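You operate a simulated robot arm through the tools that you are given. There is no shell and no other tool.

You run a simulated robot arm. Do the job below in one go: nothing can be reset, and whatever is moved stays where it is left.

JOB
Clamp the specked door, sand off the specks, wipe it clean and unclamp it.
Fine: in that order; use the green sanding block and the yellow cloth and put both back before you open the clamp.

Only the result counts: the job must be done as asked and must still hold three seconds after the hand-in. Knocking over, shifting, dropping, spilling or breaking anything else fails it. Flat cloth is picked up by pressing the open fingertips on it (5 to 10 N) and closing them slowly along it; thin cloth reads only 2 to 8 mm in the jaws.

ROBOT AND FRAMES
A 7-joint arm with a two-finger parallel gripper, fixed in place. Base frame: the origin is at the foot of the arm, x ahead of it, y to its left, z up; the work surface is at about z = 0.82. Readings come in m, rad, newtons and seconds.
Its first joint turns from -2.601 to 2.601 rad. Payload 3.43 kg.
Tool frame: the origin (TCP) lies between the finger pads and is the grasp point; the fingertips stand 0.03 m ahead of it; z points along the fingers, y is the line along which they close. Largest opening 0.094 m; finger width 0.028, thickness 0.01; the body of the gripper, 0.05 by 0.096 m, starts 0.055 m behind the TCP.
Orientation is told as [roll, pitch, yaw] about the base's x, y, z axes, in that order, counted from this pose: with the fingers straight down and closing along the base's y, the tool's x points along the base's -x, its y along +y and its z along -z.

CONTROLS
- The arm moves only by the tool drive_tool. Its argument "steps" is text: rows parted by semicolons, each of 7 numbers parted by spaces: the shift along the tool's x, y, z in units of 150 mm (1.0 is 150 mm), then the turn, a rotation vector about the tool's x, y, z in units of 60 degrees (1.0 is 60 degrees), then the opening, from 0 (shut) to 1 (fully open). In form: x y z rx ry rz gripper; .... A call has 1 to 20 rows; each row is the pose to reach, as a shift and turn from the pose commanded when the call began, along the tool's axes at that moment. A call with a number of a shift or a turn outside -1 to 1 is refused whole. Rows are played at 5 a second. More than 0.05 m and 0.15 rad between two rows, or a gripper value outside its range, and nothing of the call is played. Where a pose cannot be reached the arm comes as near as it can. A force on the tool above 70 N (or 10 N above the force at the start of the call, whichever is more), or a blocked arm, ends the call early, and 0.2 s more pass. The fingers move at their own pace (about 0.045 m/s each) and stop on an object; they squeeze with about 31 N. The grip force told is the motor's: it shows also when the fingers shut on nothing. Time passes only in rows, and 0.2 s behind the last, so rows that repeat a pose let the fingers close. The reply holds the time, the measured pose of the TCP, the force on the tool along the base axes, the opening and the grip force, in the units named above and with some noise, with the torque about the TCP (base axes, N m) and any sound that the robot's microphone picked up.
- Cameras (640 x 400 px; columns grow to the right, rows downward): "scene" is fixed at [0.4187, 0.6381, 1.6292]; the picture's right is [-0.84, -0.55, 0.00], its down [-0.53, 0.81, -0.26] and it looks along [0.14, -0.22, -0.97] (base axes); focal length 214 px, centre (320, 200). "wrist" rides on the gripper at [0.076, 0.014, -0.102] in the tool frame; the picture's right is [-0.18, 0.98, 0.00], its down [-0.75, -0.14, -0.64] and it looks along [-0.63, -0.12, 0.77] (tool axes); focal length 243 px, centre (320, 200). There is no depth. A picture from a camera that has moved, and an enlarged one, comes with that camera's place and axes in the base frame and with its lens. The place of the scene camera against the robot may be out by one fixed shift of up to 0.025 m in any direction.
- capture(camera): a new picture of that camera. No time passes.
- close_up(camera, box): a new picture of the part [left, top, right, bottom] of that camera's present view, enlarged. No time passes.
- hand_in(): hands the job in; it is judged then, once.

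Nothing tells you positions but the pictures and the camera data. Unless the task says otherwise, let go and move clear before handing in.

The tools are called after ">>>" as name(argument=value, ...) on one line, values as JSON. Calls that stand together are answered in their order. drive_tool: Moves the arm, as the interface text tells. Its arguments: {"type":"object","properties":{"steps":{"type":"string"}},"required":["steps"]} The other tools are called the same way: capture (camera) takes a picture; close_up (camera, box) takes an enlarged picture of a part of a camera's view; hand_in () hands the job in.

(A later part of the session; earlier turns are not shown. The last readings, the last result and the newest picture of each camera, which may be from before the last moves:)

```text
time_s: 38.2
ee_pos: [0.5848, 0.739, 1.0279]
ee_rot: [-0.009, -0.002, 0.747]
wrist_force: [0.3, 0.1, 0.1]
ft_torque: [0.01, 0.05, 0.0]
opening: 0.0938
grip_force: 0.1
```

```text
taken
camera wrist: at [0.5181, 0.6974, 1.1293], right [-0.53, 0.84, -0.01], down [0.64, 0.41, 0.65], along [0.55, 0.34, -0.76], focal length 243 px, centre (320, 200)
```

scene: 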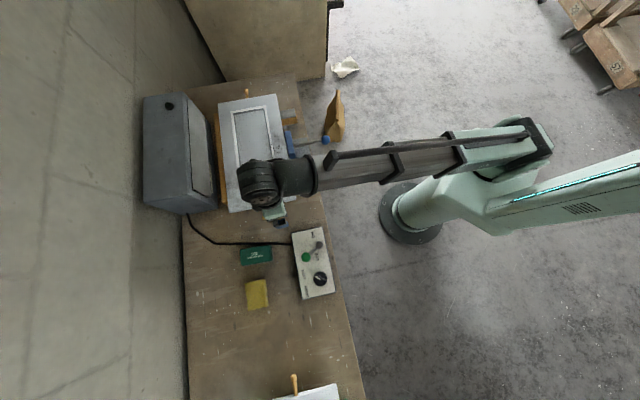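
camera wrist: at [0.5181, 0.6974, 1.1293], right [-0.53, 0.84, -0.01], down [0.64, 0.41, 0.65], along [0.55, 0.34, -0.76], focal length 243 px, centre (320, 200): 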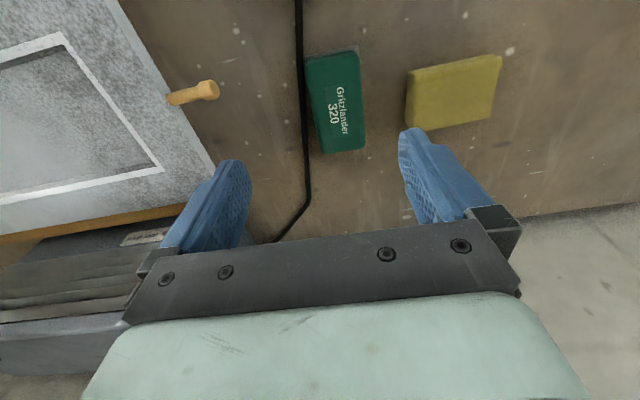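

Block centre about (0.591, 0.764), with the black cable about 1 cm from its door-side face, so I must keep the fingertips above the cable. I'll zoom in to judge block height.

>>> close_up(camera="wrist", box=[270, 20, 430, 180])

>>> close_up(camera="scene", box=[225, 230, 285, 320])

```text
2.50 times, centred on (350, 100) of wrist
camera zoom: at [0.5181, 0.6974, 1.1293], right [-0.53, 0.84, -0.01], down [0.64, 0.41, 0.65], along [0.55, 0.34, -0.76], focal length 606 px, centre (245, 450)
```

zoom: 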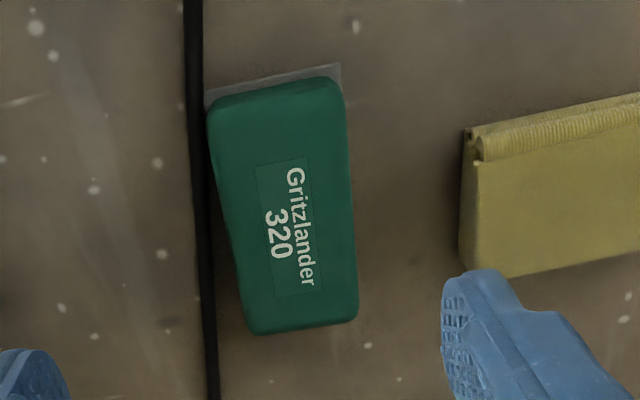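

```text
4.44 times, centred on (255, 275) of scene
camera zoom: at [0.4187, 0.6381, 1.6292], right [-0.84, -0.55, 0.0], down [-0.53, 0.81, -0.26], along [0.14, -0.22, -0.97], focal length 953 px, centre (609, -133)
```

zoom: 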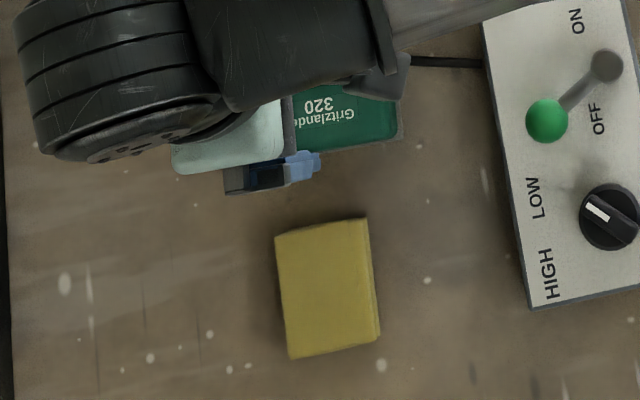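

I'll come down over the block to z 0.93 and look again.

>>> drive_tool(steps="-0.05 0.03 0.1 0 0 0.01 1; -0.1 0.06 0.25 0 0 0.02 1; -0.143 0.095 0.45 0 0 0.02 1; -0.143 0.095 0.65 0 0 0.02 1; -0.143 0.095 0.65 0 0 0.02 1")

>>> capture(camera="wrist")

```text
time_s: 39.4
ee_pos: [0.5914, 0.7658, 0.9292]
ee_rot: [-0.01, -0.002, 0.729]
wrist_force: [-0.3, 0.6, -1.2]
ft_torque: [-0.04, 0.01, 0.0]
opening: 0.0939
grip_force: 0.1
```

```text
taken
camera wrist: at [0.524, 0.725, 1.0314], right [-0.52, 0.86, -0.01], down [0.65, 0.4, 0.65], along [0.56, 0.33, -0.76], focal length 243 px, centre (320, 200)
```

wrist: 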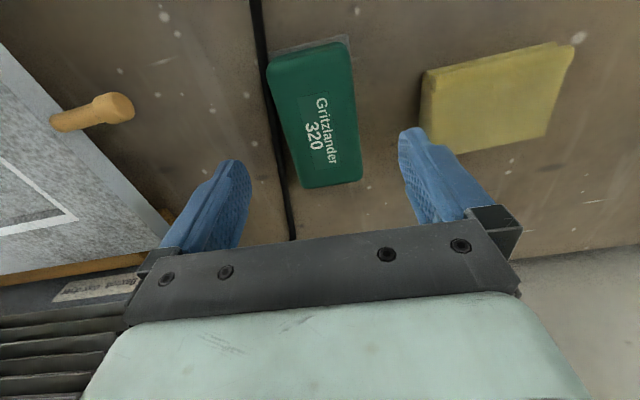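

Block top is about z 0.853, and it's well centred sideways. I'll back up 8 mm along it and descend so the fingertips stay above the cable.

>>> drive_tool(steps="0.03 -0.005 0.1 0 0 0 1; 0.053 -0.01 0.2 0 0 0 1; 0.053 -0.01 0.3 0 0 0 1; 0.053 -0.01 0.4 0 0 0 1; 0.053 -0.01 0.4 0 0 0 1")

>>> capture(camera="wrist")

>>> close_up(camera="scene", box=[210, 200, 310, 300])

```text
time_s: 40.6
ee_pos: [0.5879, 0.7576, 0.8713]
ee_rot: [-0.011, -0.004, 0.728]
wrist_force: [0.0, -0.1, -0.5]
ft_torque: [-0.02, 0.02, 0.03]
opening: 0.0939
grip_force: 0.1
```

```text
taken
camera wrist: at [0.5206, 0.7178, 0.9724], right [-0.52, 0.86, -0.01], down [0.65, 0.4, 0.65], along [0.56, 0.33, -0.76], focal length 243 px, centre (320, 200)
```

wrist: 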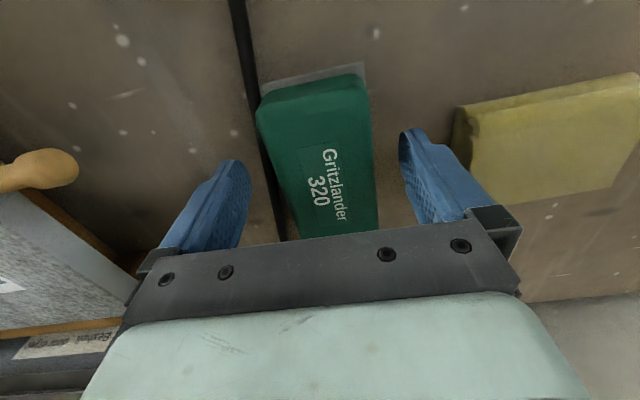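

```text
4.00 times, centred on (260, 250) of scene
camera zoom: at [0.4187, 0.6381, 1.6292], right [-0.84, -0.55, 0.0], down [-0.53, 0.81, -0.26], along [0.14, -0.22, -0.97], focal length 858 px, centre (560, 0)
```

zoom: 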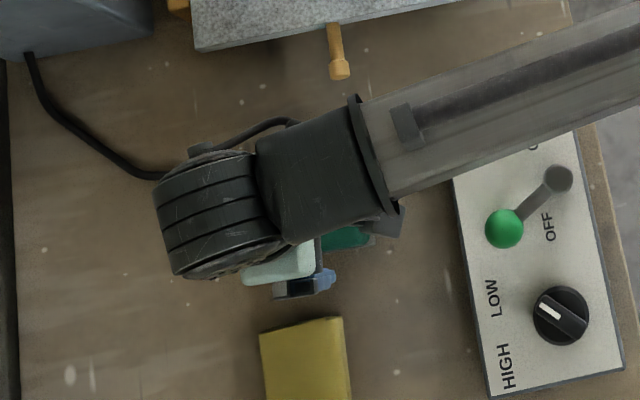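

Good position. I'll go 5 mm lower and close on the block.

>>> drive_tool(steps="0 0 0.02 0 0 0 1; 0 0 0.035 0 0 0 1; 0 0 0.035 0 0 0 0.7; 0 0 0.035 0 0 0 0.5; 0 0 0.035 0 0 0 0.3; 0 0 0.035 0 0 0 0; 0 0 0.035 0 0 0 0; 0 0 0.035 0 0 0 0")

>>> capture(camera="wrist")

```text
time_s: 42.4
ee_pos: [0.587, 0.7574, 0.8666]
ee_rot: [-0.012, -0.003, 0.731]
wrist_force: [-0.2, 0.5, 1.5]
ft_torque: [0.15, 0.06, 0.03]
opening: 0.0594
grip_force: 30.8
```

```text
taken
camera wrist: at [0.5208, 0.7173, 0.9675], right [-0.52, 0.86, -0.01], down [0.65, 0.4, 0.65], along [0.56, 0.33, -0.76], focal length 243 px, centre (320, 200)
```

wrist: 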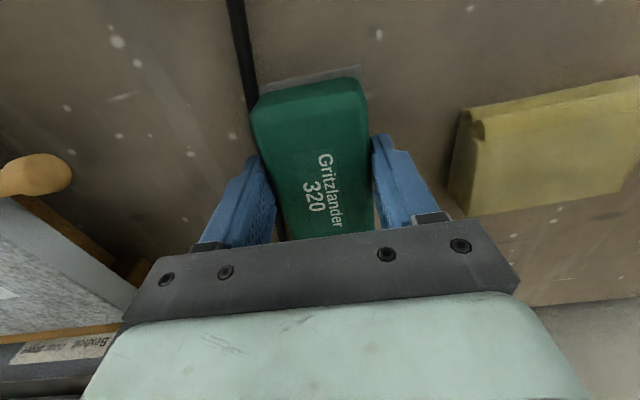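

Gripped (0.059 m). I note the pick-up pose: (0.587, 0.757, 0.867), yaw 0.731. Now lift.

>>> drive_tool(steps="0 0 -0.05 0 0 0 0; 0 0 -0.15 0 0 0 0; 0 0 -0.3 0 0 0 0; 0 0 -0.5 0 0 0 0; 0 0 -0.7 0 0 0 0; 0 0 -0.9 0 0 0 0; 0 0 -0.9 0 0 0 0")

>>> capture(camera="wrist")

>>> capture(camera="scene")

```text
time_s: 44.0
ee_pos: [0.5874, 0.7578, 0.9999]
ee_rot: [-0.009, -0.002, 0.73]
wrist_force: [0.3, 0.4, -1.8]
ft_torque: [-0.02, -0.02, 0.02]
opening: 0.0595
grip_force: 30.6
```

```text
taken
camera wrist: at [0.5208, 0.7186, 1.1015], right [-0.52, 0.86, -0.01], down [0.65, 0.4, 0.65], along [0.56, 0.33, -0.76], focal length 243 px, centre (320, 200)
```

wrist: 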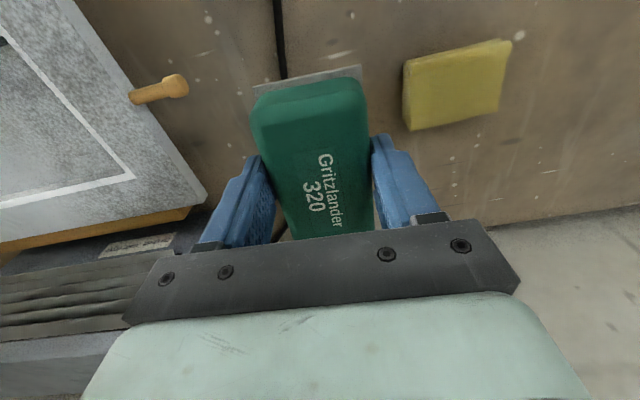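

```text
taken
```

scene: 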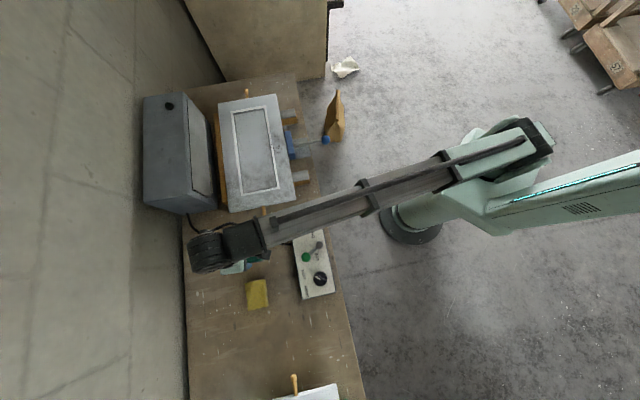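

Block is held firmly with its sandpaper sole. Now I carry it over the door, turning so its long side lies along the door's long side (yaw about -45°).

>>> drive_tool(steps="0.04 -0.1 -0.1 0 0 0.08 0; 0.08 -0.2 -0.2 0 0 0.16 0; 0.12 -0.3 -0.3 0 0 0.24 0; 0.16 -0.4 -0.3 0 0 0.32 0; 0.2 -0.5 -0.3 0 0 0.4 0; 0.24 -0.6 -0.3 0 0 0.48 0; 0.28 -0.7 -0.3 0 0 0.56 0; 0.32 -0.8 -0.3 0 0 0.64 0; 0.376 -0.918 -0.3 0 0 0.72 0")

```text
time_s: 46.0
ee_pos: [0.6351, 0.6177, 1.047]
ee_rot: [-0.004, -0.011, -0.027]
wrist_force: [-0.3, 0.4, -0.4]
ft_torque: [-0.02, 0.04, 0.02]
opening: 0.0592
grip_force: 30.8
```

>>> drive_tool(steps="-0.04 -0.11 0 0 0 0.08 0; -0.08 -0.22 0 0 0 0.16 0; -0.13 -0.33 0 0 0 0.24 0; -0.17 -0.44 0 0 0 0.32 0; -0.22 -0.55 0 0 0 0.4 0; -0.26 -0.66 0 0 0 0.48 0; -0.31 -0.77 0 0 0 0.56 0; -0.35 -0.88 0 0 0 0.64 0; -0.393 -0.97 0 0 0 0.724 0; -0.393 -0.97 0 0 0 0.724 0")

>>> capture(camera="wrist")

```text
time_s: 48.2
ee_pos: [0.6895, 0.471, 1.0494]
ee_rot: [0.004, -0.011, -0.785]
wrist_force: [1.2, -0.1, -2.3]
ft_torque: [0.01, 0.01, -0.02]
opening: 0.0596
grip_force: 30.8
```

```text
taken
camera wrist: at [0.6449, 0.5348, 1.1493], right [0.82, 0.57, 0.01], down [0.43, -0.63, 0.65], along [0.37, -0.53, -0.76], focal length 243 px, centre (320, 200)
```

wrist: 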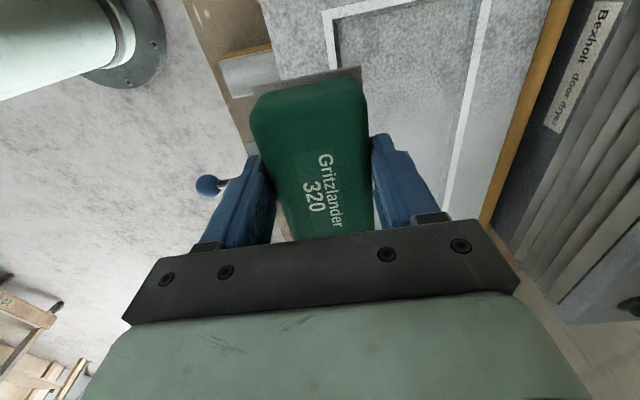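

The machine is a "Bexholt door dryer", not part of this job. The block hides the specks, so I'll shift sideways to get them in view beside the block for an exact fix.

>>> drive_tool(steps="-0.08 -0.15 0 0 0 0 0; -0.16 -0.3 0 0 0 0 0; -0.24 -0.45 0 0 0 0 0; -0.32 -0.6 0 0 0 0 0; -0.4 -0.75 0 0 0 0 0; -0.48 -0.9 0 0 0 0 0; -0.53 -1 0 0 0 0 0; -0.53 -1 0 0 0 0 0")

>>> capture(camera="wrist")

>>> close_up(camera="wrist", box=[360, 0, 600, 150])

```text
time_s: 50.0
ee_pos: [0.6404, 0.3083, 1.0496]
ee_rot: [0.003, -0.01, -0.784]
wrist_force: [0.2, 0.2, -1.5]
ft_torque: [0.03, 0.01, 0.01]
opening: 0.0592
grip_force: 31.0
```

```text
taken
camera wrist: at [0.5957, 0.3723, 1.1502], right [0.82, 0.57, 0.0], down [0.43, -0.63, 0.65], along [0.37, -0.53, -0.76], focal length 243 px, centre (320, 200)
```

wrist: 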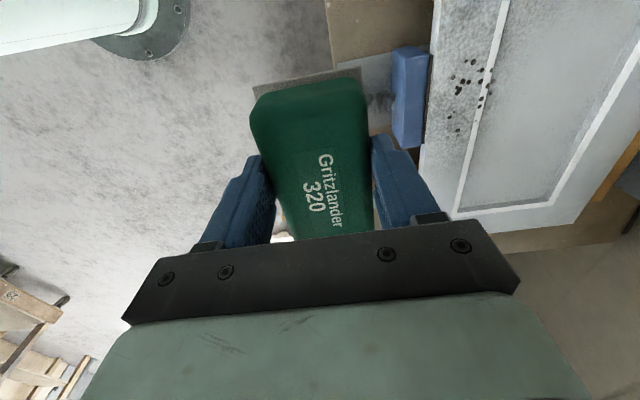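

```text
2.67 times, centred on (480, 75) of wrist
camera zoom: at [0.5957, 0.3723, 1.1502], right [0.82, 0.57, 0.0], down [0.43, -0.63, 0.65], along [0.37, -0.53, -0.76], focal length 647 px, centre (-107, 533)
```

zoom: 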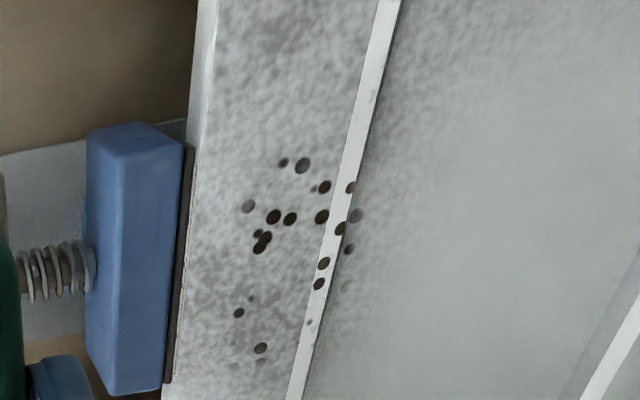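

Specks lie around (0.774, 0.392) on the door top (z about 0.888), from the flat stile across the white bead; the jaw isn't higher than the door. I'll bring the block over them, levelled, just above the surface.

>>> drive_tool(steps="-0.04 0.15 0 0 0 0 0; -0.08 0.3 0 0.005 0 0 0; -0.12 0.45 0 0.01 0 0 0; -0.16 0.6 0 0.015 0.005 0 0; -0.2 0.75 0 0.0185 0.0097 0 0; -0.235 0.9 0 0.0185 0.0097 0 0; -0.235 1 0 0.0185 0.0097 0 0; -0.235 1 0.2 0.0185 0.0097 0 0; -0.235 1 0.4 0.0185 0.0097 0 0; -0.235 1 0.6 0.0185 0.0097 0 0; -0.235 1 0.66 0.0185 0.0097 0 0; -0.235 1 0.66 0.0185 0.0097 0 0")

>>> capture(camera="wrist")

>>> close_up(camera="scene", box=[210, 90, 330, 220])

```text
time_s: 52.6
ee_pos: [0.7733, 0.3894, 0.9511]
ee_rot: [-0.014, -0.002, -0.783]
wrist_force: [0.4, -1.3, -1.9]
ft_torque: [-0.01, 0.02, 0.01]
opening: 0.0593
grip_force: 31.2
```

```text
taken
camera wrist: at [0.7312, 0.4541, 1.0525], right [0.82, 0.57, -0.02], down [0.44, -0.62, 0.65], along [0.36, -0.54, -0.76], focal length 243 px, centre (320, 200)
```

wrist: 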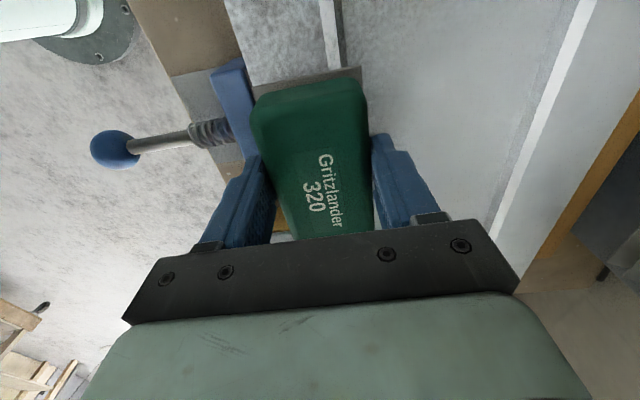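

```text
3.08 times, centred on (270, 155) of scene
camera zoom: at [0.4187, 0.6381, 1.6292], right [-0.84, -0.55, 0.0], down [-0.53, 0.81, -0.26], along [0.14, -0.22, -0.97], focal length 660 px, centre (474, 338)
```

zoom: 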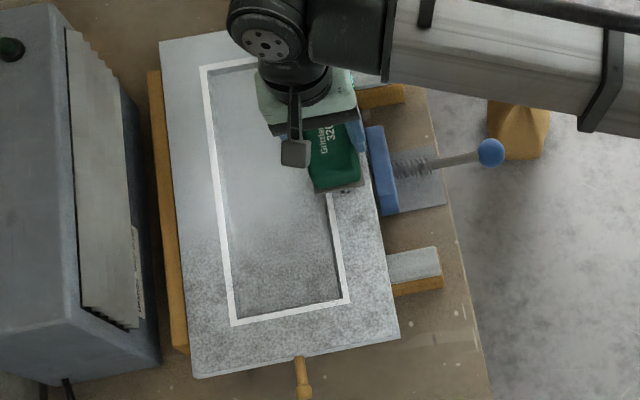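

Block is right above the speck zone. Lowering slowly until I feel contact.

>>> drive_tool(steps="0 0 0.02 0 0 0 0; 0 0 0.04 0 0 0 0; 0 0 0.06 0 0 0 0; 0 0 0.08 0 0 0 0; 0 0 0.08 0 0 0 0")

```text
time_s: 53.8
ee_pos: [0.7724, 0.3886, 0.9385]
ee_rot: [-0.016, -0.003, -0.784]
wrist_force: [0.3, 0.2, -0.7]
ft_torque: [0.03, 0.0, -0.01]
opening: 0.0593
grip_force: 30.5
```

>>> drive_tool(steps="0 0 0.01 0 0 0 0; 0 0 0.017 0 0 0 0; 0 0 0.017 0 0 0 0")

```text
time_s: 54.6
ee_pos: [0.7733, 0.3888, 0.9371]
ee_rot: [-0.017, -0.001, -0.784]
wrist_force: [-0.1, 0.5, -1.7]
ft_torque: [0.02, 0.01, -0.01]
opening: 0.0595
grip_force: 30.9
```

>>> drive_tool(steps="0 0 0.01 0 0 0 0; 0 0 0.017 0 0 0 0; 0 0 0.017 0 0 0 0")

```text
time_s: 55.4
ee_pos: [0.7744, 0.3886, 0.9345]
ee_rot: [-0.013, -0.003, -0.785]
wrist_force: [0.8, 1.3, 17.5]
ft_torque: [-0.04, -0.69, 0.02]
opening: 0.0597
grip_force: 31.2
```

Contact at 17 N. Now sanding strokes along the door's length, ±30 mm.

>>> drive_tool(steps="0.1 0 0 0 0 0 0; 0.2 0 0 0 0 0 0; 0.1 0 0 0 0 0 0; 0 0 0 0 0 0 0; -0.1 0 0 0 0 0 0; -0.2 0 0 0 0 0 0; -0.1 0 0 0 0 0 0; 0 0 0 0 0 0 0; 0.1 0 0 0 0 0 0; 0.2 0 0 0 0 0 0; 0.1 0 0 0 0 0 0; 0 0 0 0 0 0 0; -0.1 0 0 0 0 0 0; -0.2 0 0 0 0 0 0; -0.1 0 0 0 0 0 0; 0 0 0 0 0 0 0")

```text
time_s: 58.8
ee_pos: [0.7726, 0.3889, 0.9332]
ee_rot: [-0.015, -0.001, -0.784]
wrist_force: [2.3, -2.5, 8.6]
ft_torque: [0.35, 0.06, -0.09]
opening: 0.0595
grip_force: 30.9
```

Force is 9 N now. One more set with slightly more pressure and small sideways offsets, then I'll look.

>>> drive_tool(steps="0.1 0.02 0.004 0 0 0 0; 0.2 0.04 0.005 0 0 0 0; 0.1 0.05 0.005 0 0 0 0; 0 0.05 0.005 0 0 0 0; -0.1 0.05 0.005 0 0 0 0; -0.2 0.05 0.005 0 0 0 0; -0.1 0 0.005 0 0 0 0; 0 -0.03 0.005 0 0 0 0; 0.1 -0.05 0.005 0 0 0 0; 0.2 -0.05 0.005 0 0 0 0; 0.1 -0.05 0.005 0 0 0 0; 0 -0.05 0.005 0 0 0 0; -0.1 -0.05 0.005 0 0 0 0; -0.2 -0.05 0.005 0 0 0 0; -0.1 -0.02 0.005 0 0 0 0; 0 0 0.005 0 0 0 0")

```text
time_s: 62.2
ee_pos: [0.7737, 0.3874, 0.9338]
ee_rot: [-0.015, -0.004, -0.785]
wrist_force: [8.2, -8.4, 27.4]
ft_torque: [0.23, -0.53, -0.17]
opening: 0.0596
grip_force: 31.1
```

Now lift and shift sideways to inspect.

>>> drive_tool(steps="0 0 -0.1 0 0 0 0; 0 0 -0.3 0 0 0 0; 0 0 -0.5 0 0 0 0; 0.05 -0.15 -0.7 0 0 0 0; 0.1 -0.3 -0.77 0 0 0 0; 0.15 -0.45 -0.77 0 0 0 0; 0.2 -0.6 -0.77 0 0 0 0; 0.235 -0.75 -0.77 0 0 0 0; 0.235 -0.9 -0.77 0 0 0 0; 0.235 -1 -0.77 0 0 0 0; 0.235 -1 -0.77 0 0 0 0")

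>>> capture(camera="wrist")

>>> close_up(camera="wrist", box=[360, 0, 600, 150])

```text
time_s: 64.6
ee_pos: [0.6428, 0.3105, 1.0497]
ee_rot: [-0.015, -0.003, -0.785]
wrist_force: [0.3, 0.1, -1.3]
ft_torque: [0.06, 0.0, 0.01]
opening: 0.0597
grip_force: 30.8
```

```text
taken
camera wrist: at [0.6003, 0.3747, 1.1517], right [0.82, 0.57, -0.02], down [0.44, -0.62, 0.65], along [0.36, -0.54, -0.76], focal length 243 px, centre (320, 200)
```

wrist: 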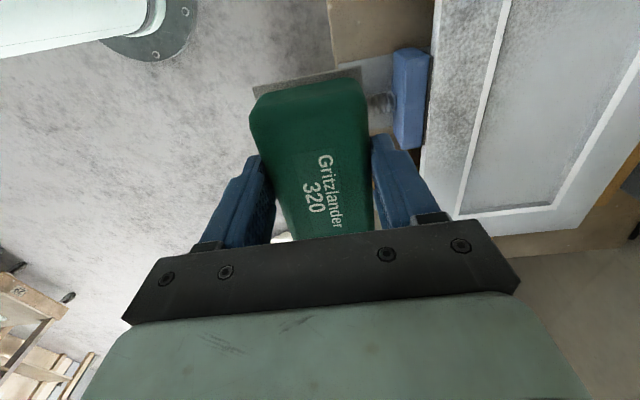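

```text
2.67 times, centred on (480, 75) of wrist
camera zoom: at [0.6003, 0.3747, 1.1517], right [0.82, 0.57, -0.02], down [0.44, -0.62, 0.65], along [0.36, -0.54, -0.76], focal length 647 px, centre (-107, 533)
```

zoom: 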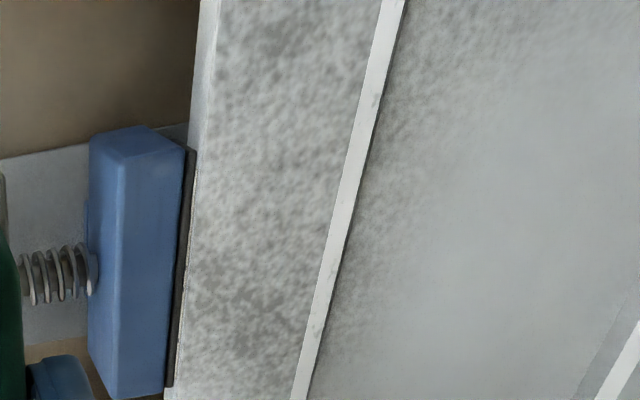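

All specks are gone. Now I'll return the block to its exact place, going back the same way.

>>> drive_tool(steps="0.08 0.15 0 0 0 0 0; 0.16 0.3 0 0 0 0 0; 0.24 0.45 0 0 0 0 0; 0.32 0.6 0 0 0 0 0; 0.4 0.75 0 0 0 0 0; 0.48 0.9 0 0 0 0 0; 0.53 1 0 0 0 0 0; 0.53 1 0 0 0 0 0")

>>> close_up(camera="scene", box=[200, 80, 300, 220])

```text
time_s: 66.4
ee_pos: [0.6912, 0.4712, 1.0465]
ee_rot: [-0.015, -0.001, -0.783]
wrist_force: [-0.1, 0.2, -0.8]
ft_torque: [-0.01, 0.0, -0.02]
opening: 0.0595
grip_force: 30.4
```

```text
2.86 times, centred on (250, 150) of scene
camera zoom: at [0.4187, 0.6381, 1.6292], right [-0.84, -0.55, 0.0], down [-0.53, 0.81, -0.26], along [0.14, -0.22, -0.97], focal length 613 px, centre (520, 343)
```

zoom: 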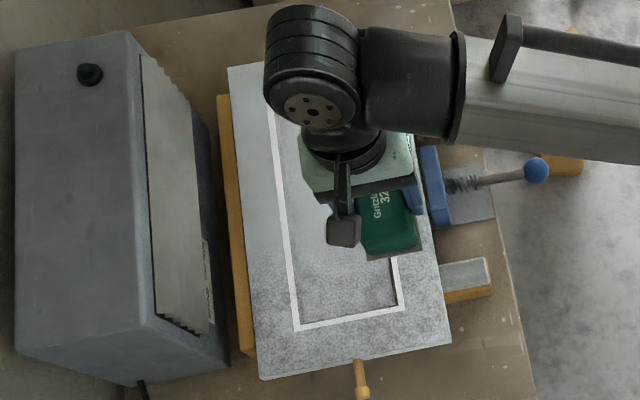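

>>> drive_tool(steps="0.1 0.04 0 0 0 -0.08 0; 0.2 0.09 0 0 0 -0.16 0; 0.3 0.13 0 0 0 -0.24 0; 0.4 0.18 0 0 0 -0.32 0; 0.5 0.22 0 0 0 -0.4 0; 0.6 0.27 0 0 0 -0.48 0; 0.72 0.32 0 0 0 -0.56 0; 0.84 0.38 0 0 0 -0.64 0; 0.955 0.427 0 0 0 -0.724 0; 0.955 0.427 0 0 0 -0.724 0")

```text
time_s: 68.6
ee_pos: [0.6375, 0.6177, 1.046]
ee_rot: [-0.013, 0.01, -0.024]
wrist_force: [0.9, 0.6, -1.3]
ft_torque: [-0.01, 0.02, -0.01]
opening: 0.0594
grip_force: 30.8
```

>>> drive_tool(steps="0.04 0.1 0.03 0 0 -0.08 0; 0.08 0.2 0.06 0 0 -0.16 0; 0.12 0.3 0.1 0 0 -0.24 0; 0.16 0.4 0.13 0 0 -0.32 0; 0.2 0.5 0.16 0 0 -0.4 0; 0.24 0.6 0.2 0 0 -0.48 0; 0.28 0.72 0.25 0 0 -0.56 0; 0.32 0.83 0.3 0 0 -0.64 0; 0.359 0.923 0.3 0 0 -0.721 0; 0.359 0.923 0.3 0 0 -0.721 0")

>>> capture(camera="wrist")

```text
time_s: 70.8
ee_pos: [0.5852, 0.7571, 1.0008]
ee_rot: [-0.002, 0.017, 0.731]
wrist_force: [-0.8, 0.1, -0.8]
ft_torque: [0.01, 0.01, 0.01]
opening: 0.0596
grip_force: 30.5
```

```text
taken
camera wrist: at [0.5201, 0.7179, 1.1036], right [-0.52, 0.85, -0.01], down [0.66, 0.41, 0.63], along [0.54, 0.32, -0.78], focal length 243 px, centre (320, 200)
```

wrist: 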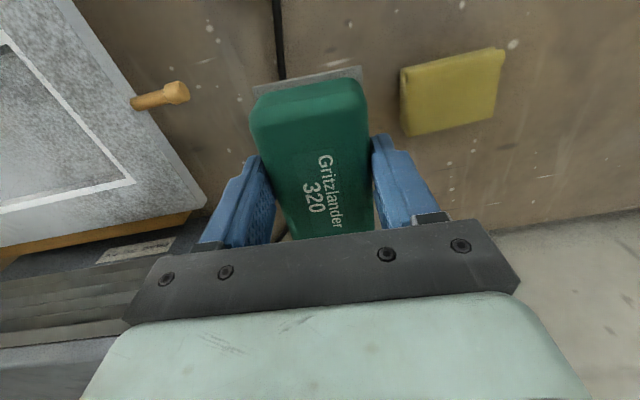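

I'll level and lower the block back to its spot.

>>> drive_tool(steps="-0.01 -0.007 0.1 0.01 -0.004 0 0; -0.01 -0.007 0.25 0.019 -0.0085 0 0; -0.01 -0.007 0.4 0.019 -0.0085 0 0; -0.01 -0.007 0.55 0.019 -0.0085 0 0; -0.01 -0.007 0.7 0.019 -0.0085 0 0; -0.01 -0.007 0.8 0.019 -0.0085 0 0; -0.01 -0.007 0.84 0.019 -0.0085 0 0; -0.01 -0.007 0.87 0.019 -0.0085 0 0; -0.01 -0.007 0.87 0.019 -0.0085 0 0")

>>> capture(camera="wrist")

```text
time_s: 72.8
ee_pos: [0.5854, 0.7543, 0.8693]
ee_rot: [-0.021, 0.007, 0.73]
wrist_force: [0.5, 1.0, -2.0]
ft_torque: [-0.02, 0.02, 0.01]
opening: 0.0594
grip_force: 31.3
```

```text
taken
camera wrist: at [0.5197, 0.7166, 0.9716], right [-0.52, 0.85, -0.02], down [0.65, 0.41, 0.64], along [0.56, 0.32, -0.77], focal length 243 px, centre (320, 200)
```

wrist: 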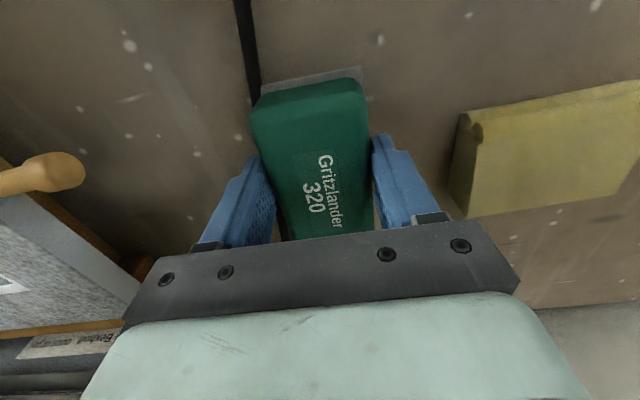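

Fine-tuning position and tilt, then touching down.

>>> drive_tool(steps="-0.01 0.004 0 -0.005 -0.005 0 0; -0.021 0.008 0 -0.0095 -0.0095 0 0; -0.021 0.008 0.008 -0.0095 -0.0095 0 0; -0.021 0.008 0.015 -0.0095 -0.0095 0 0; -0.021 0.008 0.015 -0.0095 -0.0095 0 0")

```text
time_s: 74.0
ee_pos: [0.588, 0.7575, 0.8677]
ee_rot: [-0.012, -0.005, 0.73]
wrist_force: [0.0, -0.2, -1.2]
ft_torque: [0.0, 0.03, 0.0]
opening: 0.0596
grip_force: 30.8
```

>>> drive_tool(steps="0 0 0.006 0 0 0 0; 0 0 0.01 0 0 0 0; 0 0 0.01 0 0 0 0")

```text
time_s: 74.8
ee_pos: [0.588, 0.7568, 0.8667]
ee_rot: [-0.013, -0.004, 0.73]
wrist_force: [0.7, 0.2, -1.8]
ft_torque: [0.05, 0.0, 0.01]
opening: 0.0594
grip_force: 31.1
```

>>> drive_tool(steps="0 0 0.006 0 0 0 0; 0 0 0.01 0 0 0 0; 0 0 0.01 0 0 0 0")

```text
time_s: 75.6
ee_pos: [0.5882, 0.7587, 0.8657]
ee_rot: [-0.012, -0.003, 0.73]
wrist_force: [1.1, 0.3, 4.1]
ft_torque: [-0.03, 0.11, -0.02]
opening: 0.0596
grip_force: 30.2
```

Light contact with the bench (4 N). Releasing the block and rising straight up.

>>> drive_tool(steps="0 0 0.002 0 0 0 0.65; 0 0 0.002 0 0 0 0.8; 0 0 0 0 0 0 1; 0 0 0 0 0 0 1; 0 0 -0.05 0 0 0 1; 0 0 -0.15 0 0 0 1; 0 0 -0.35 0 0 0 1; 0 0 -0.55 0 0 0 1; 0 0 -0.75 0 0 0 1; 0 0 -0.75 0 0 0 1")

>>> capture(camera="wrist")

>>> close_up(camera="wrist", box=[360, 0, 580, 160])

```text
time_s: 77.8
ee_pos: [0.5854, 0.7591, 0.9783]
ee_rot: [-0.013, -0.001, 0.73]
wrist_force: [-0.6, -0.4, 0.7]
ft_torque: [0.0, 0.03, 0.0]
opening: 0.0938
grip_force: 0.1
```

```text
taken
camera wrist: at [0.5199, 0.7195, 1.0801], right [-0.52, 0.86, -0.01], down [0.65, 0.4, 0.65], along [0.56, 0.33, -0.76], focal length 243 px, centre (320, 200)
```

wrist: 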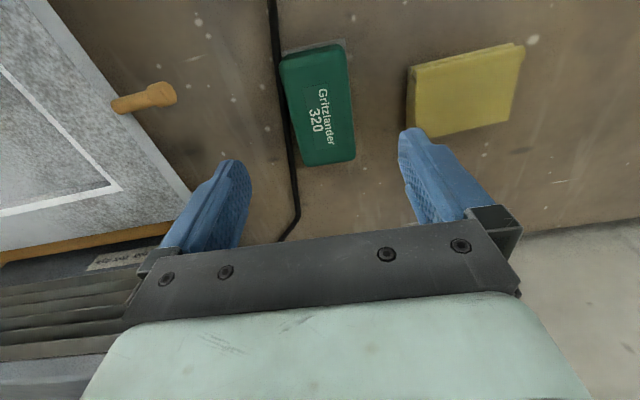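

```text
2.50 times, centred on (470, 80) of wrist
camera zoom: at [0.5199, 0.7195, 1.0801], right [-0.52, 0.86, -0.01], down [0.65, 0.4, 0.65], along [0.56, 0.33, -0.76], focal length 606 px, centre (-55, 500)
```

zoom: 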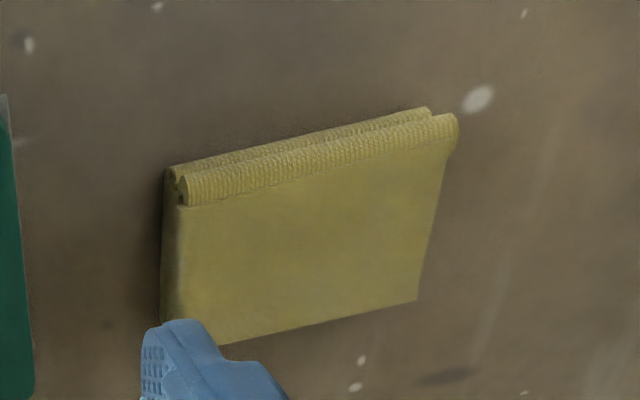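

The block is back in place. The folded yellow cloth lies near (0.515, 0.88), about 0.09 × 0.058 m, at the edge of reach. I'll move above it and look closely.

>>> drive_tool(steps="0.02 0.1 0 0 0 -0.04 1; 0.04 0.2 0 0 0 -0.08 1; 0.06 0.3 0 0 0 -0.12 1; 0.09 0.4 0 0 0 -0.16 1; 0.11 0.5 0 0 0 -0.2 1; 0.13 0.6 0 0 0 -0.25 1; 0.15 0.7 0 0 0 -0.28 1; 0.16 0.77 0 0 0 -0.3 1; 0.16 0.77 0 0 0 -0.3 1")

>>> capture(camera="wrist")

>>> close_up(camera="wrist", box=[230, 20, 430, 180])

```text
time_s: 79.8
ee_pos: [0.4917, 0.8296, 0.9753]
ee_rot: [-0.013, 0.002, 1.045]
wrist_force: [-0.2, 0.4, 0.1]
ft_torque: [-0.03, 0.0, -0.02]
opening: 0.0939
grip_force: 0.0
```

```text
taken
camera wrist: at [0.4403, 0.7709, 1.0777], right [-0.76, 0.65, -0.01], down [0.49, 0.59, 0.64], along [0.43, 0.48, -0.77], focal length 243 px, centre (320, 200)
```

wrist: 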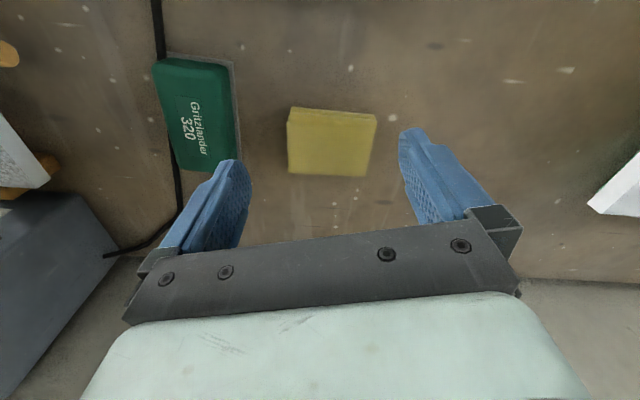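

```text
2.50 times, centred on (330, 100) of wrist
camera zoom: at [0.4403, 0.7709, 1.0777], right [-0.76, 0.65, -0.01], down [0.49, 0.59, 0.64], along [0.43, 0.48, -0.77], focal length 606 px, centre (295, 450)
```

zoom: 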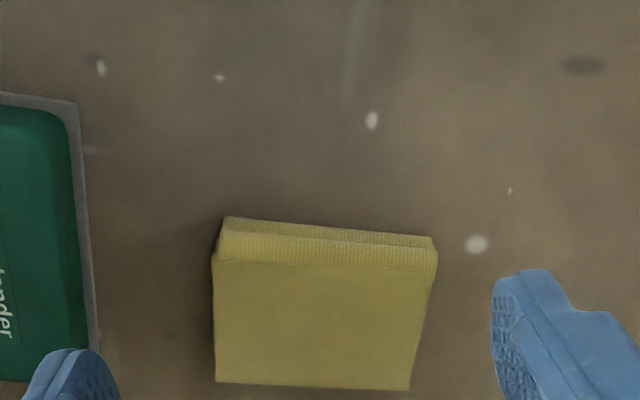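

Cloth centre is at about (0.518, 0.872), radius 1.01, long side along 134°. I'll test how far the arm reaches here.

>>> drive_tool(steps="-0.08 0 0.08 0 0 0 1; -0.16 0 0.16 0 0 0 1; -0.24 -0.01 0.24 0 0 0 1; -0.33 -0.01 0.3 0 0 0 1; -0.33 -0.01 0.3 0 0 0 1")

>>> capture(camera="wrist")

>>> capture(camera="scene")

```text
time_s: 81.0
ee_pos: [0.518, 0.8718, 0.9313]
ee_rot: [-0.012, 0.001, 1.044]
wrist_force: [-0.6, -0.2, 0.3]
ft_torque: [0.0, 0.02, 0.0]
opening: 0.0939
grip_force: 0.1
```

```text
taken
camera wrist: at [0.4676, 0.8134, 1.0338], right [-0.76, 0.65, -0.01], down [0.49, 0.59, 0.64], along [0.43, 0.48, -0.77], focal length 243 px, centre (320, 200)
```

wrist: 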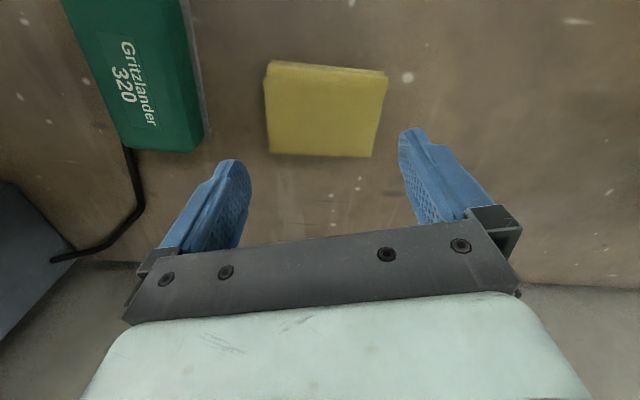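

```text
taken
```

scene: 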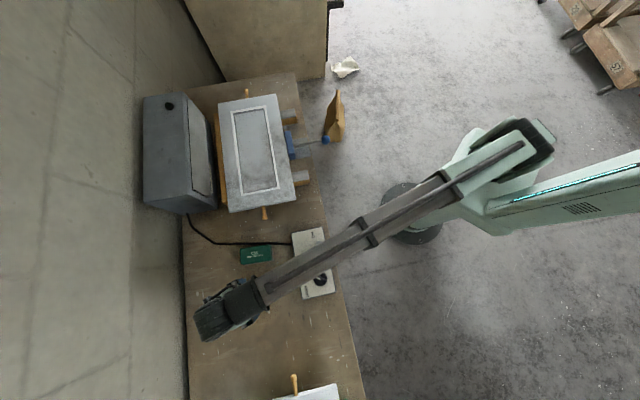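

The arm reaches it. I'll turn the gripper to close across the cloth's short side (yaw about -45°), keeping the height, and look from that side.

>>> drive_tool(steps="0 0 -0.1 0 0 0.1 1; 0 0 -0.1 0 0 0.2 1; 0 0 -0.1 0 0 0.3 1; 0 0 -0.1 0 0 0.4 1; 0 0 -0.1 0 0 0.5 1; 0 0 -0.1 0 0 0.6 1; 0 0 -0.1 0 0 0.7 1; 0 0 -0.1 0 0 0.8 1; 0 0 -0.1 0 0 0.9 1")

>>> drive_tool(steps="0 0 0 0 0 0.1 1; 0 0 0 0 0 0.2 1; 0 0 0 0 0 0.3 1; 0 0 0 0 0 0.4 1; 0 0 0 0 0 0.5 1; 0 0 0 0 0 0.6 1; 0 0 0 0 0 0.7 1; 0 0 0 0 0 0.8 1; 0 0 0 0 0 0.84 1")

>>> capture(camera="wrist")

>>> capture(camera="scene")

```text
time_s: 83.0
ee_pos: [0.5193, 0.8721, 0.9468]
ee_rot: [-0.008, -0.011, 0.099]
wrist_force: [-0.5, -0.8, 0.7]
ft_torque: [0.0, 0.02, 0.01]
opening: 0.0939
grip_force: 0.1
```

```text
time_s: 85.0
ee_pos: [0.5163, 0.8719, 0.9471]
ee_rot: [0.002, -0.012, -0.78]
wrist_force: [-0.2, -0.5, -0.1]
ft_torque: [-0.01, 0.01, 0.01]
opening: 0.0942
grip_force: 0.2
```

```text
taken
camera wrist: at [0.4728, 0.9349, 1.0474], right [0.82, 0.57, 0.0], down [0.43, -0.63, 0.65], along [0.37, -0.53, -0.76], focal length 243 px, centre (320, 200)
```

wrist: 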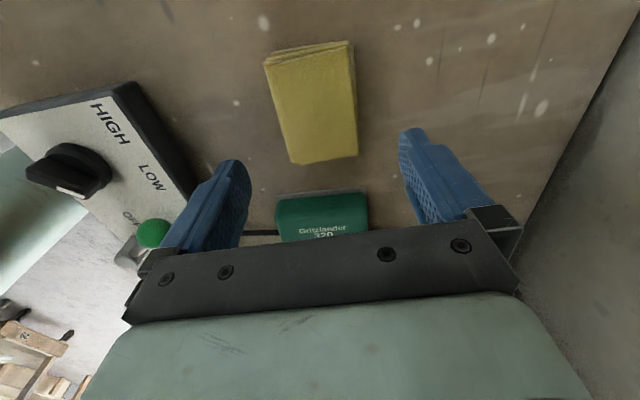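

```text
taken
```

scene: 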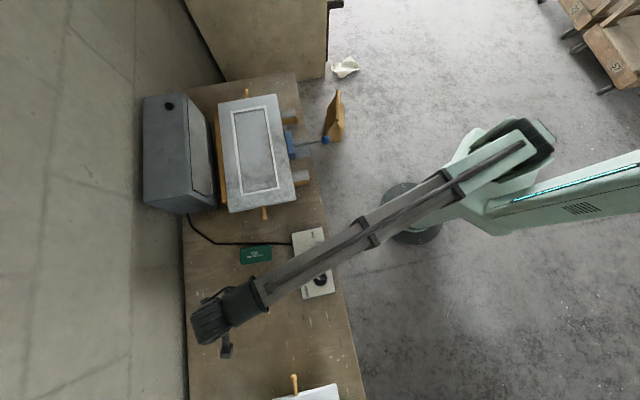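

>>> close_up(camera="wrist", box=[240, 20, 400, 190])

```text
2.35 times, centred on (320, 105) of wrist
camera zoom: at [0.4728, 0.9349, 1.0474], right [0.82, 0.57, 0.0], down [0.43, -0.63, 0.65], along [0.37, -0.53, -0.76], focal length 571 px, centre (320, 424)
```

zoom: 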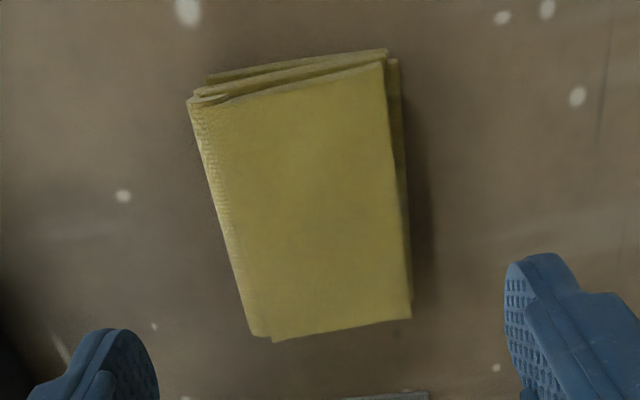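

The cloth is a folded stack. I'll feel its height by touching its top lightly with half-open fingertips.

>>> drive_tool(steps="0.005 -0.02 0.1 0 0 0 0.6; 0.01 -0.02 0.2 0 0 0 0.5; 0.01 -0.02 0.3 0 0 0 0.5; 0.01 -0.02 0.38 0 0 0 0.5; 0.01 -0.02 0.43 0 0 0 0.5; 0.01 -0.02 0.43 0 0 0 0.5")

>>> capture(camera="wrist")

```text
time_s: 86.4
ee_pos: [0.5154, 0.8688, 0.8811]
ee_rot: [0.0, -0.011, -0.779]
wrist_force: [0.0, -1.0, 0.2]
ft_torque: [-0.01, 0.0, -0.05]
opening: 0.0469
grip_force: 0.0
```

```text
taken
camera wrist: at [0.4705, 0.933, 0.9819], right [0.82, 0.57, 0.0], down [0.43, -0.62, 0.65], along [0.37, -0.53, -0.76], focal length 243 px, centre (320, 200)
```

wrist: 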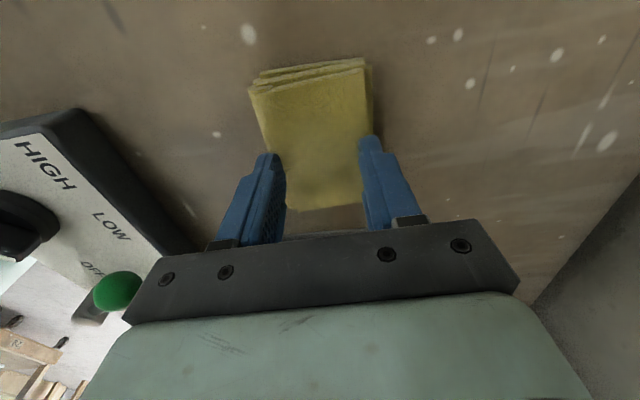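

>>> drive_tool(steps="0 0 0.015 0 0 0 0.5; 0 0 0.03 0 0 0 0.5; 0 0 0.03 0 0 0 0.5")

>>> drive_tool(steps="0 0 0.01 0 0 0 0.5; 0 0 0.02 0 0 0 0.5; 0 0 0.02 0 0 0 0.5")

```text
time_s: 87.2
ee_pos: [0.5166, 0.8687, 0.8781]
ee_rot: [0.004, -0.01, -0.778]
wrist_force: [-0.4, 1.5, 23.6]
ft_torque: [0.08, 0.3, -0.03]
opening: 0.0469
grip_force: 0.3
```

```text
time_s: 88.0
ee_pos: [0.5149, 0.8696, 0.8783]
ee_rot: [0.005, -0.009, -0.778]
wrist_force: [1.1, 6.2, 62.5]
ft_torque: [-0.01, 0.73, -0.01]
opening: 0.0471
grip_force: 0.0
```

The stack is stiff with its top at z≈0.848 (28 mm thick), so I'll grip it by its sides. Backing off at once and opening fully.

>>> drive_tool(steps="0 0 -0.04 0 0 0 0.5; 0 0 -0.12 0 0 0 0.6; 0 0 -0.2 0 0 0 1; 0 0 -0.25 0 0 0 1; 0 0 -0.25 0 0 0 1")

>>> capture(camera="wrist")

>>> close_up(camera="wrist", box=[220, 30, 420, 230])

```text
time_s: 89.2
ee_pos: [0.5151, 0.87, 0.9109]
ee_rot: [0.002, -0.012, -0.778]
wrist_force: [0.3, 0.2, -0.1]
ft_torque: [0.0, 0.04, 0.0]
opening: 0.0939
grip_force: 0.1
```

```text
taken
camera wrist: at [0.4707, 0.9337, 1.0128], right [0.82, 0.57, 0.0], down [0.43, -0.62, 0.65], along [0.37, -0.53, -0.76], focal length 243 px, centre (320, 200)
```

wrist: 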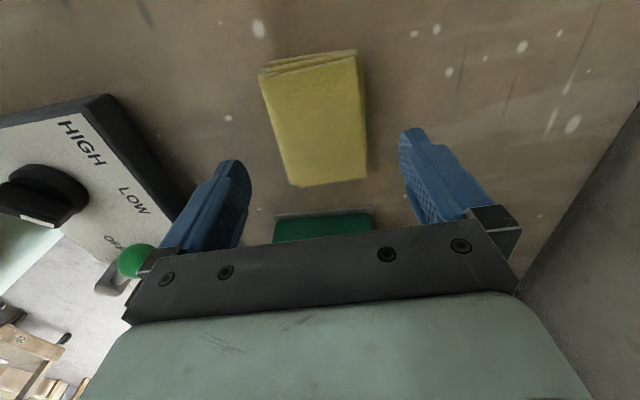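

```text
2.00 times, centred on (320, 130) of wrist
camera zoom: at [0.4707, 0.9337, 1.0128], right [0.82, 0.57, 0.0], down [0.43, -0.62, 0.65], along [0.37, -0.53, -0.76], focal length 485 px, centre (320, 340)
```

zoom: 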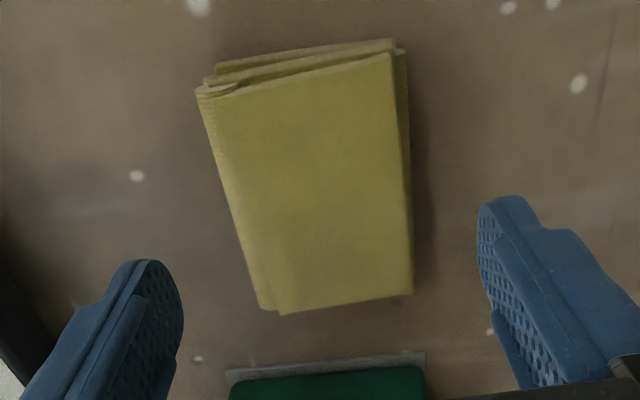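

Well centred. Descending with open fingers around the cloth and closing gently.

>>> drive_tool(steps="0.02 0.005 0.1 0 0 0 1; 0.04 0.005 0.2 0 0 0 1; 0.04 0.005 0.28 0 0 0 1; 0.04 0.005 0.335 0 0 0 1; 0.04 0.005 0.335 0 0 0 1")

>>> capture(camera="wrist")

```text
time_s: 90.4
ee_pos: [0.5128, 0.8745, 0.8608]
ee_rot: [0.002, -0.014, -0.778]
wrist_force: [0.1, -1.3, 0.0]
ft_torque: [0.01, -0.01, -0.01]
opening: 0.0939
grip_force: 0.0
```

```text
taken
camera wrist: at [0.4675, 0.9384, 0.9623], right [0.82, 0.57, 0.0], down [0.43, -0.62, 0.65], along [0.37, -0.53, -0.76], focal length 243 px, centre (320, 200)
```

wrist: 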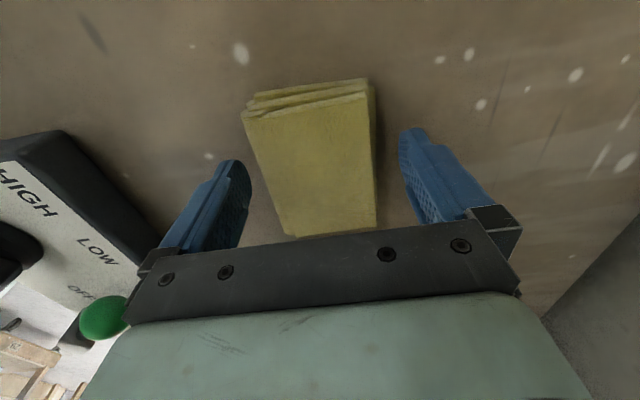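

>>> drive_tool(steps="0 0 0 0 0 0 0.85; 0 0 0 0 0 0 0.75; 0 0 0 0 0 0 0.65; 0 0 0 0 0 0 0.5; 0 0 0 0 0 0 0.3; 0 0 0 0 0 0 0; 0 0 0 0 0 0 0; 0 0 0 0 0 0 0; 0 0 0 0 0 0 0")

>>> capture(camera="wrist")

```text
time_s: 92.4
ee_pos: [0.5123, 0.8755, 0.8619]
ee_rot: [0.004, -0.013, -0.78]
wrist_force: [0.0, 0.1, -0.7]
ft_torque: [0.0, 0.03, -0.03]
opening: 0.0631
grip_force: 30.9
```

```text
taken
camera wrist: at [0.4675, 0.9383, 0.9623], right [0.82, 0.57, 0.0], down [0.43, -0.62, 0.65], along [0.37, -0.53, -0.76], focal length 243 px, centre (320, 200)
```

wrist: 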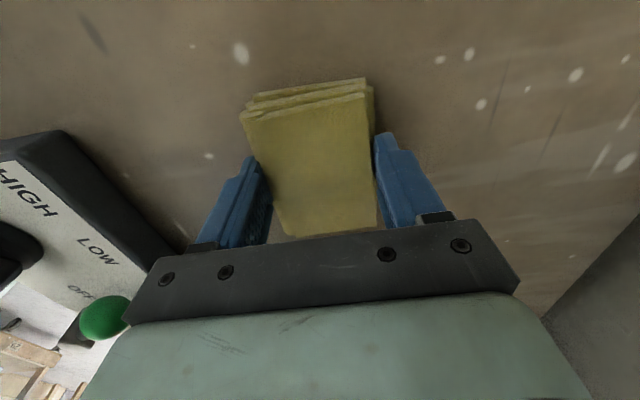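

Cloth gripped (0.063 m). Pick-up pose noted: (0.5125, 0.875, 0.861), yaw -0.779. Lifting.

>>> drive_tool(steps="0 0 -0.05 0 0 0 0; 0 0 -0.15 0 0 0 0; 0 0 -0.3 0 0 0 0; 0 0 -0.5 0 0 0 0; 0 0 -0.7 0 0 0 0; 0 0 -0.9 0 0 0 0; 0 0 -1 0 0 0 0; 0 0 -1 0 0 0 0")

>>> capture(camera="wrist")

```text
time_s: 94.2
ee_pos: [0.5111, 0.8747, 1.0114]
ee_rot: [0.002, -0.011, -0.778]
wrist_force: [-0.2, 0.3, -0.8]
ft_torque: [0.0, -0.02, 0.04]
opening: 0.063
grip_force: 31.0
```

```text
taken
camera wrist: at [0.4667, 0.9382, 1.1129], right [0.82, 0.57, 0.0], down [0.43, -0.62, 0.65], along [0.37, -0.53, -0.76], focal length 243 px, centre (320, 200)
```

wrist: 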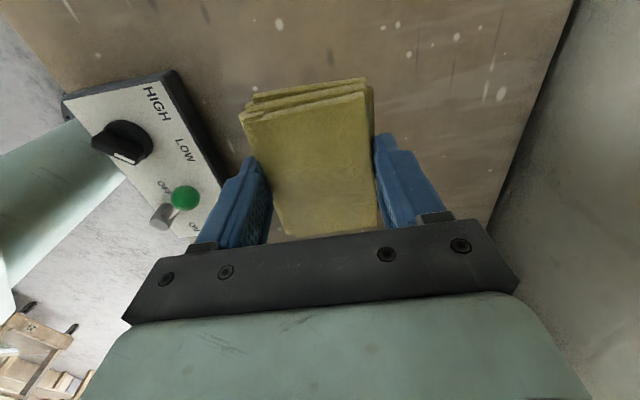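

Now I'll carry the cloth straight to the door in the same orientation.

>>> drive_tool(steps="-0.1 -0.04 -0.05 0 0 0 0; -0.2 -0.08 -0.1 0 0 0 0; -0.35 -0.14 -0.15 0 0 0 0; -0.5 -0.2 -0.15 0 0 0 0; -0.65 -0.26 -0.15 0 0 0 0; -0.8 -0.31 -0.15 0 0 0 0; -0.915 -0.36 -0.15 0 0 0 0")

>>> drive_tool(steps="-0.15 -0.06 0 0 0 0 0; -0.3 -0.12 0 0 0 0 0; -0.45 -0.18 0 0 0 0 0; -0.6 -0.24 0 0 0 0 0; -0.75 -0.3 0 0 0 0 0; -0.915 -0.36 0 0 0 0 0; -0.915 -0.36 0 0 0 0 0")

>>> capture(camera="wrist")

>>> close_up(camera="scene", box=[200, 80, 300, 220])

```text
time_s: 95.8
ee_pos: [0.5702, 0.7396, 1.0355]
ee_rot: [0.002, -0.011, -0.778]
wrist_force: [0.6, -0.2, -0.2]
ft_torque: [-0.01, 0.01, -0.01]
opening: 0.0632
grip_force: 31.4
```

```text
time_s: 97.4
ee_pos: [0.6302, 0.6053, 1.0363]
ee_rot: [0.001, -0.01, -0.778]
wrist_force: [0.3, -0.5, -0.6]
ft_torque: [-0.04, 0.0, -0.01]
opening: 0.0628
grip_force: 30.8
```

```text
taken
camera wrist: at [0.5854, 0.6699, 1.137], right [0.82, 0.57, 0.0], down [0.43, -0.62, 0.65], along [0.37, -0.53, -0.76], focal length 243 px, centre (320, 200)
```

wrist: 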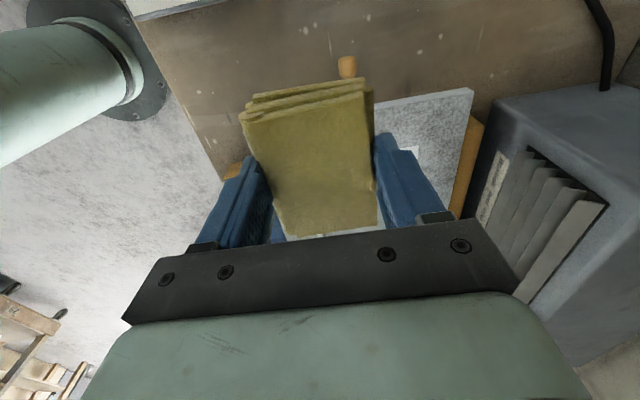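

```text
2.86 times, centred on (250, 150) of scene
camera zoom: at [0.4187, 0.6381, 1.6292], right [-0.84, -0.55, 0.0], down [-0.53, 0.81, -0.26], along [0.14, -0.22, -0.97], focal length 613 px, centre (520, 343)
```

zoom: 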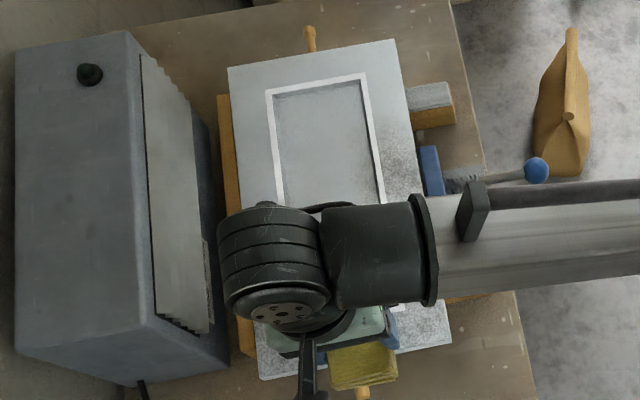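

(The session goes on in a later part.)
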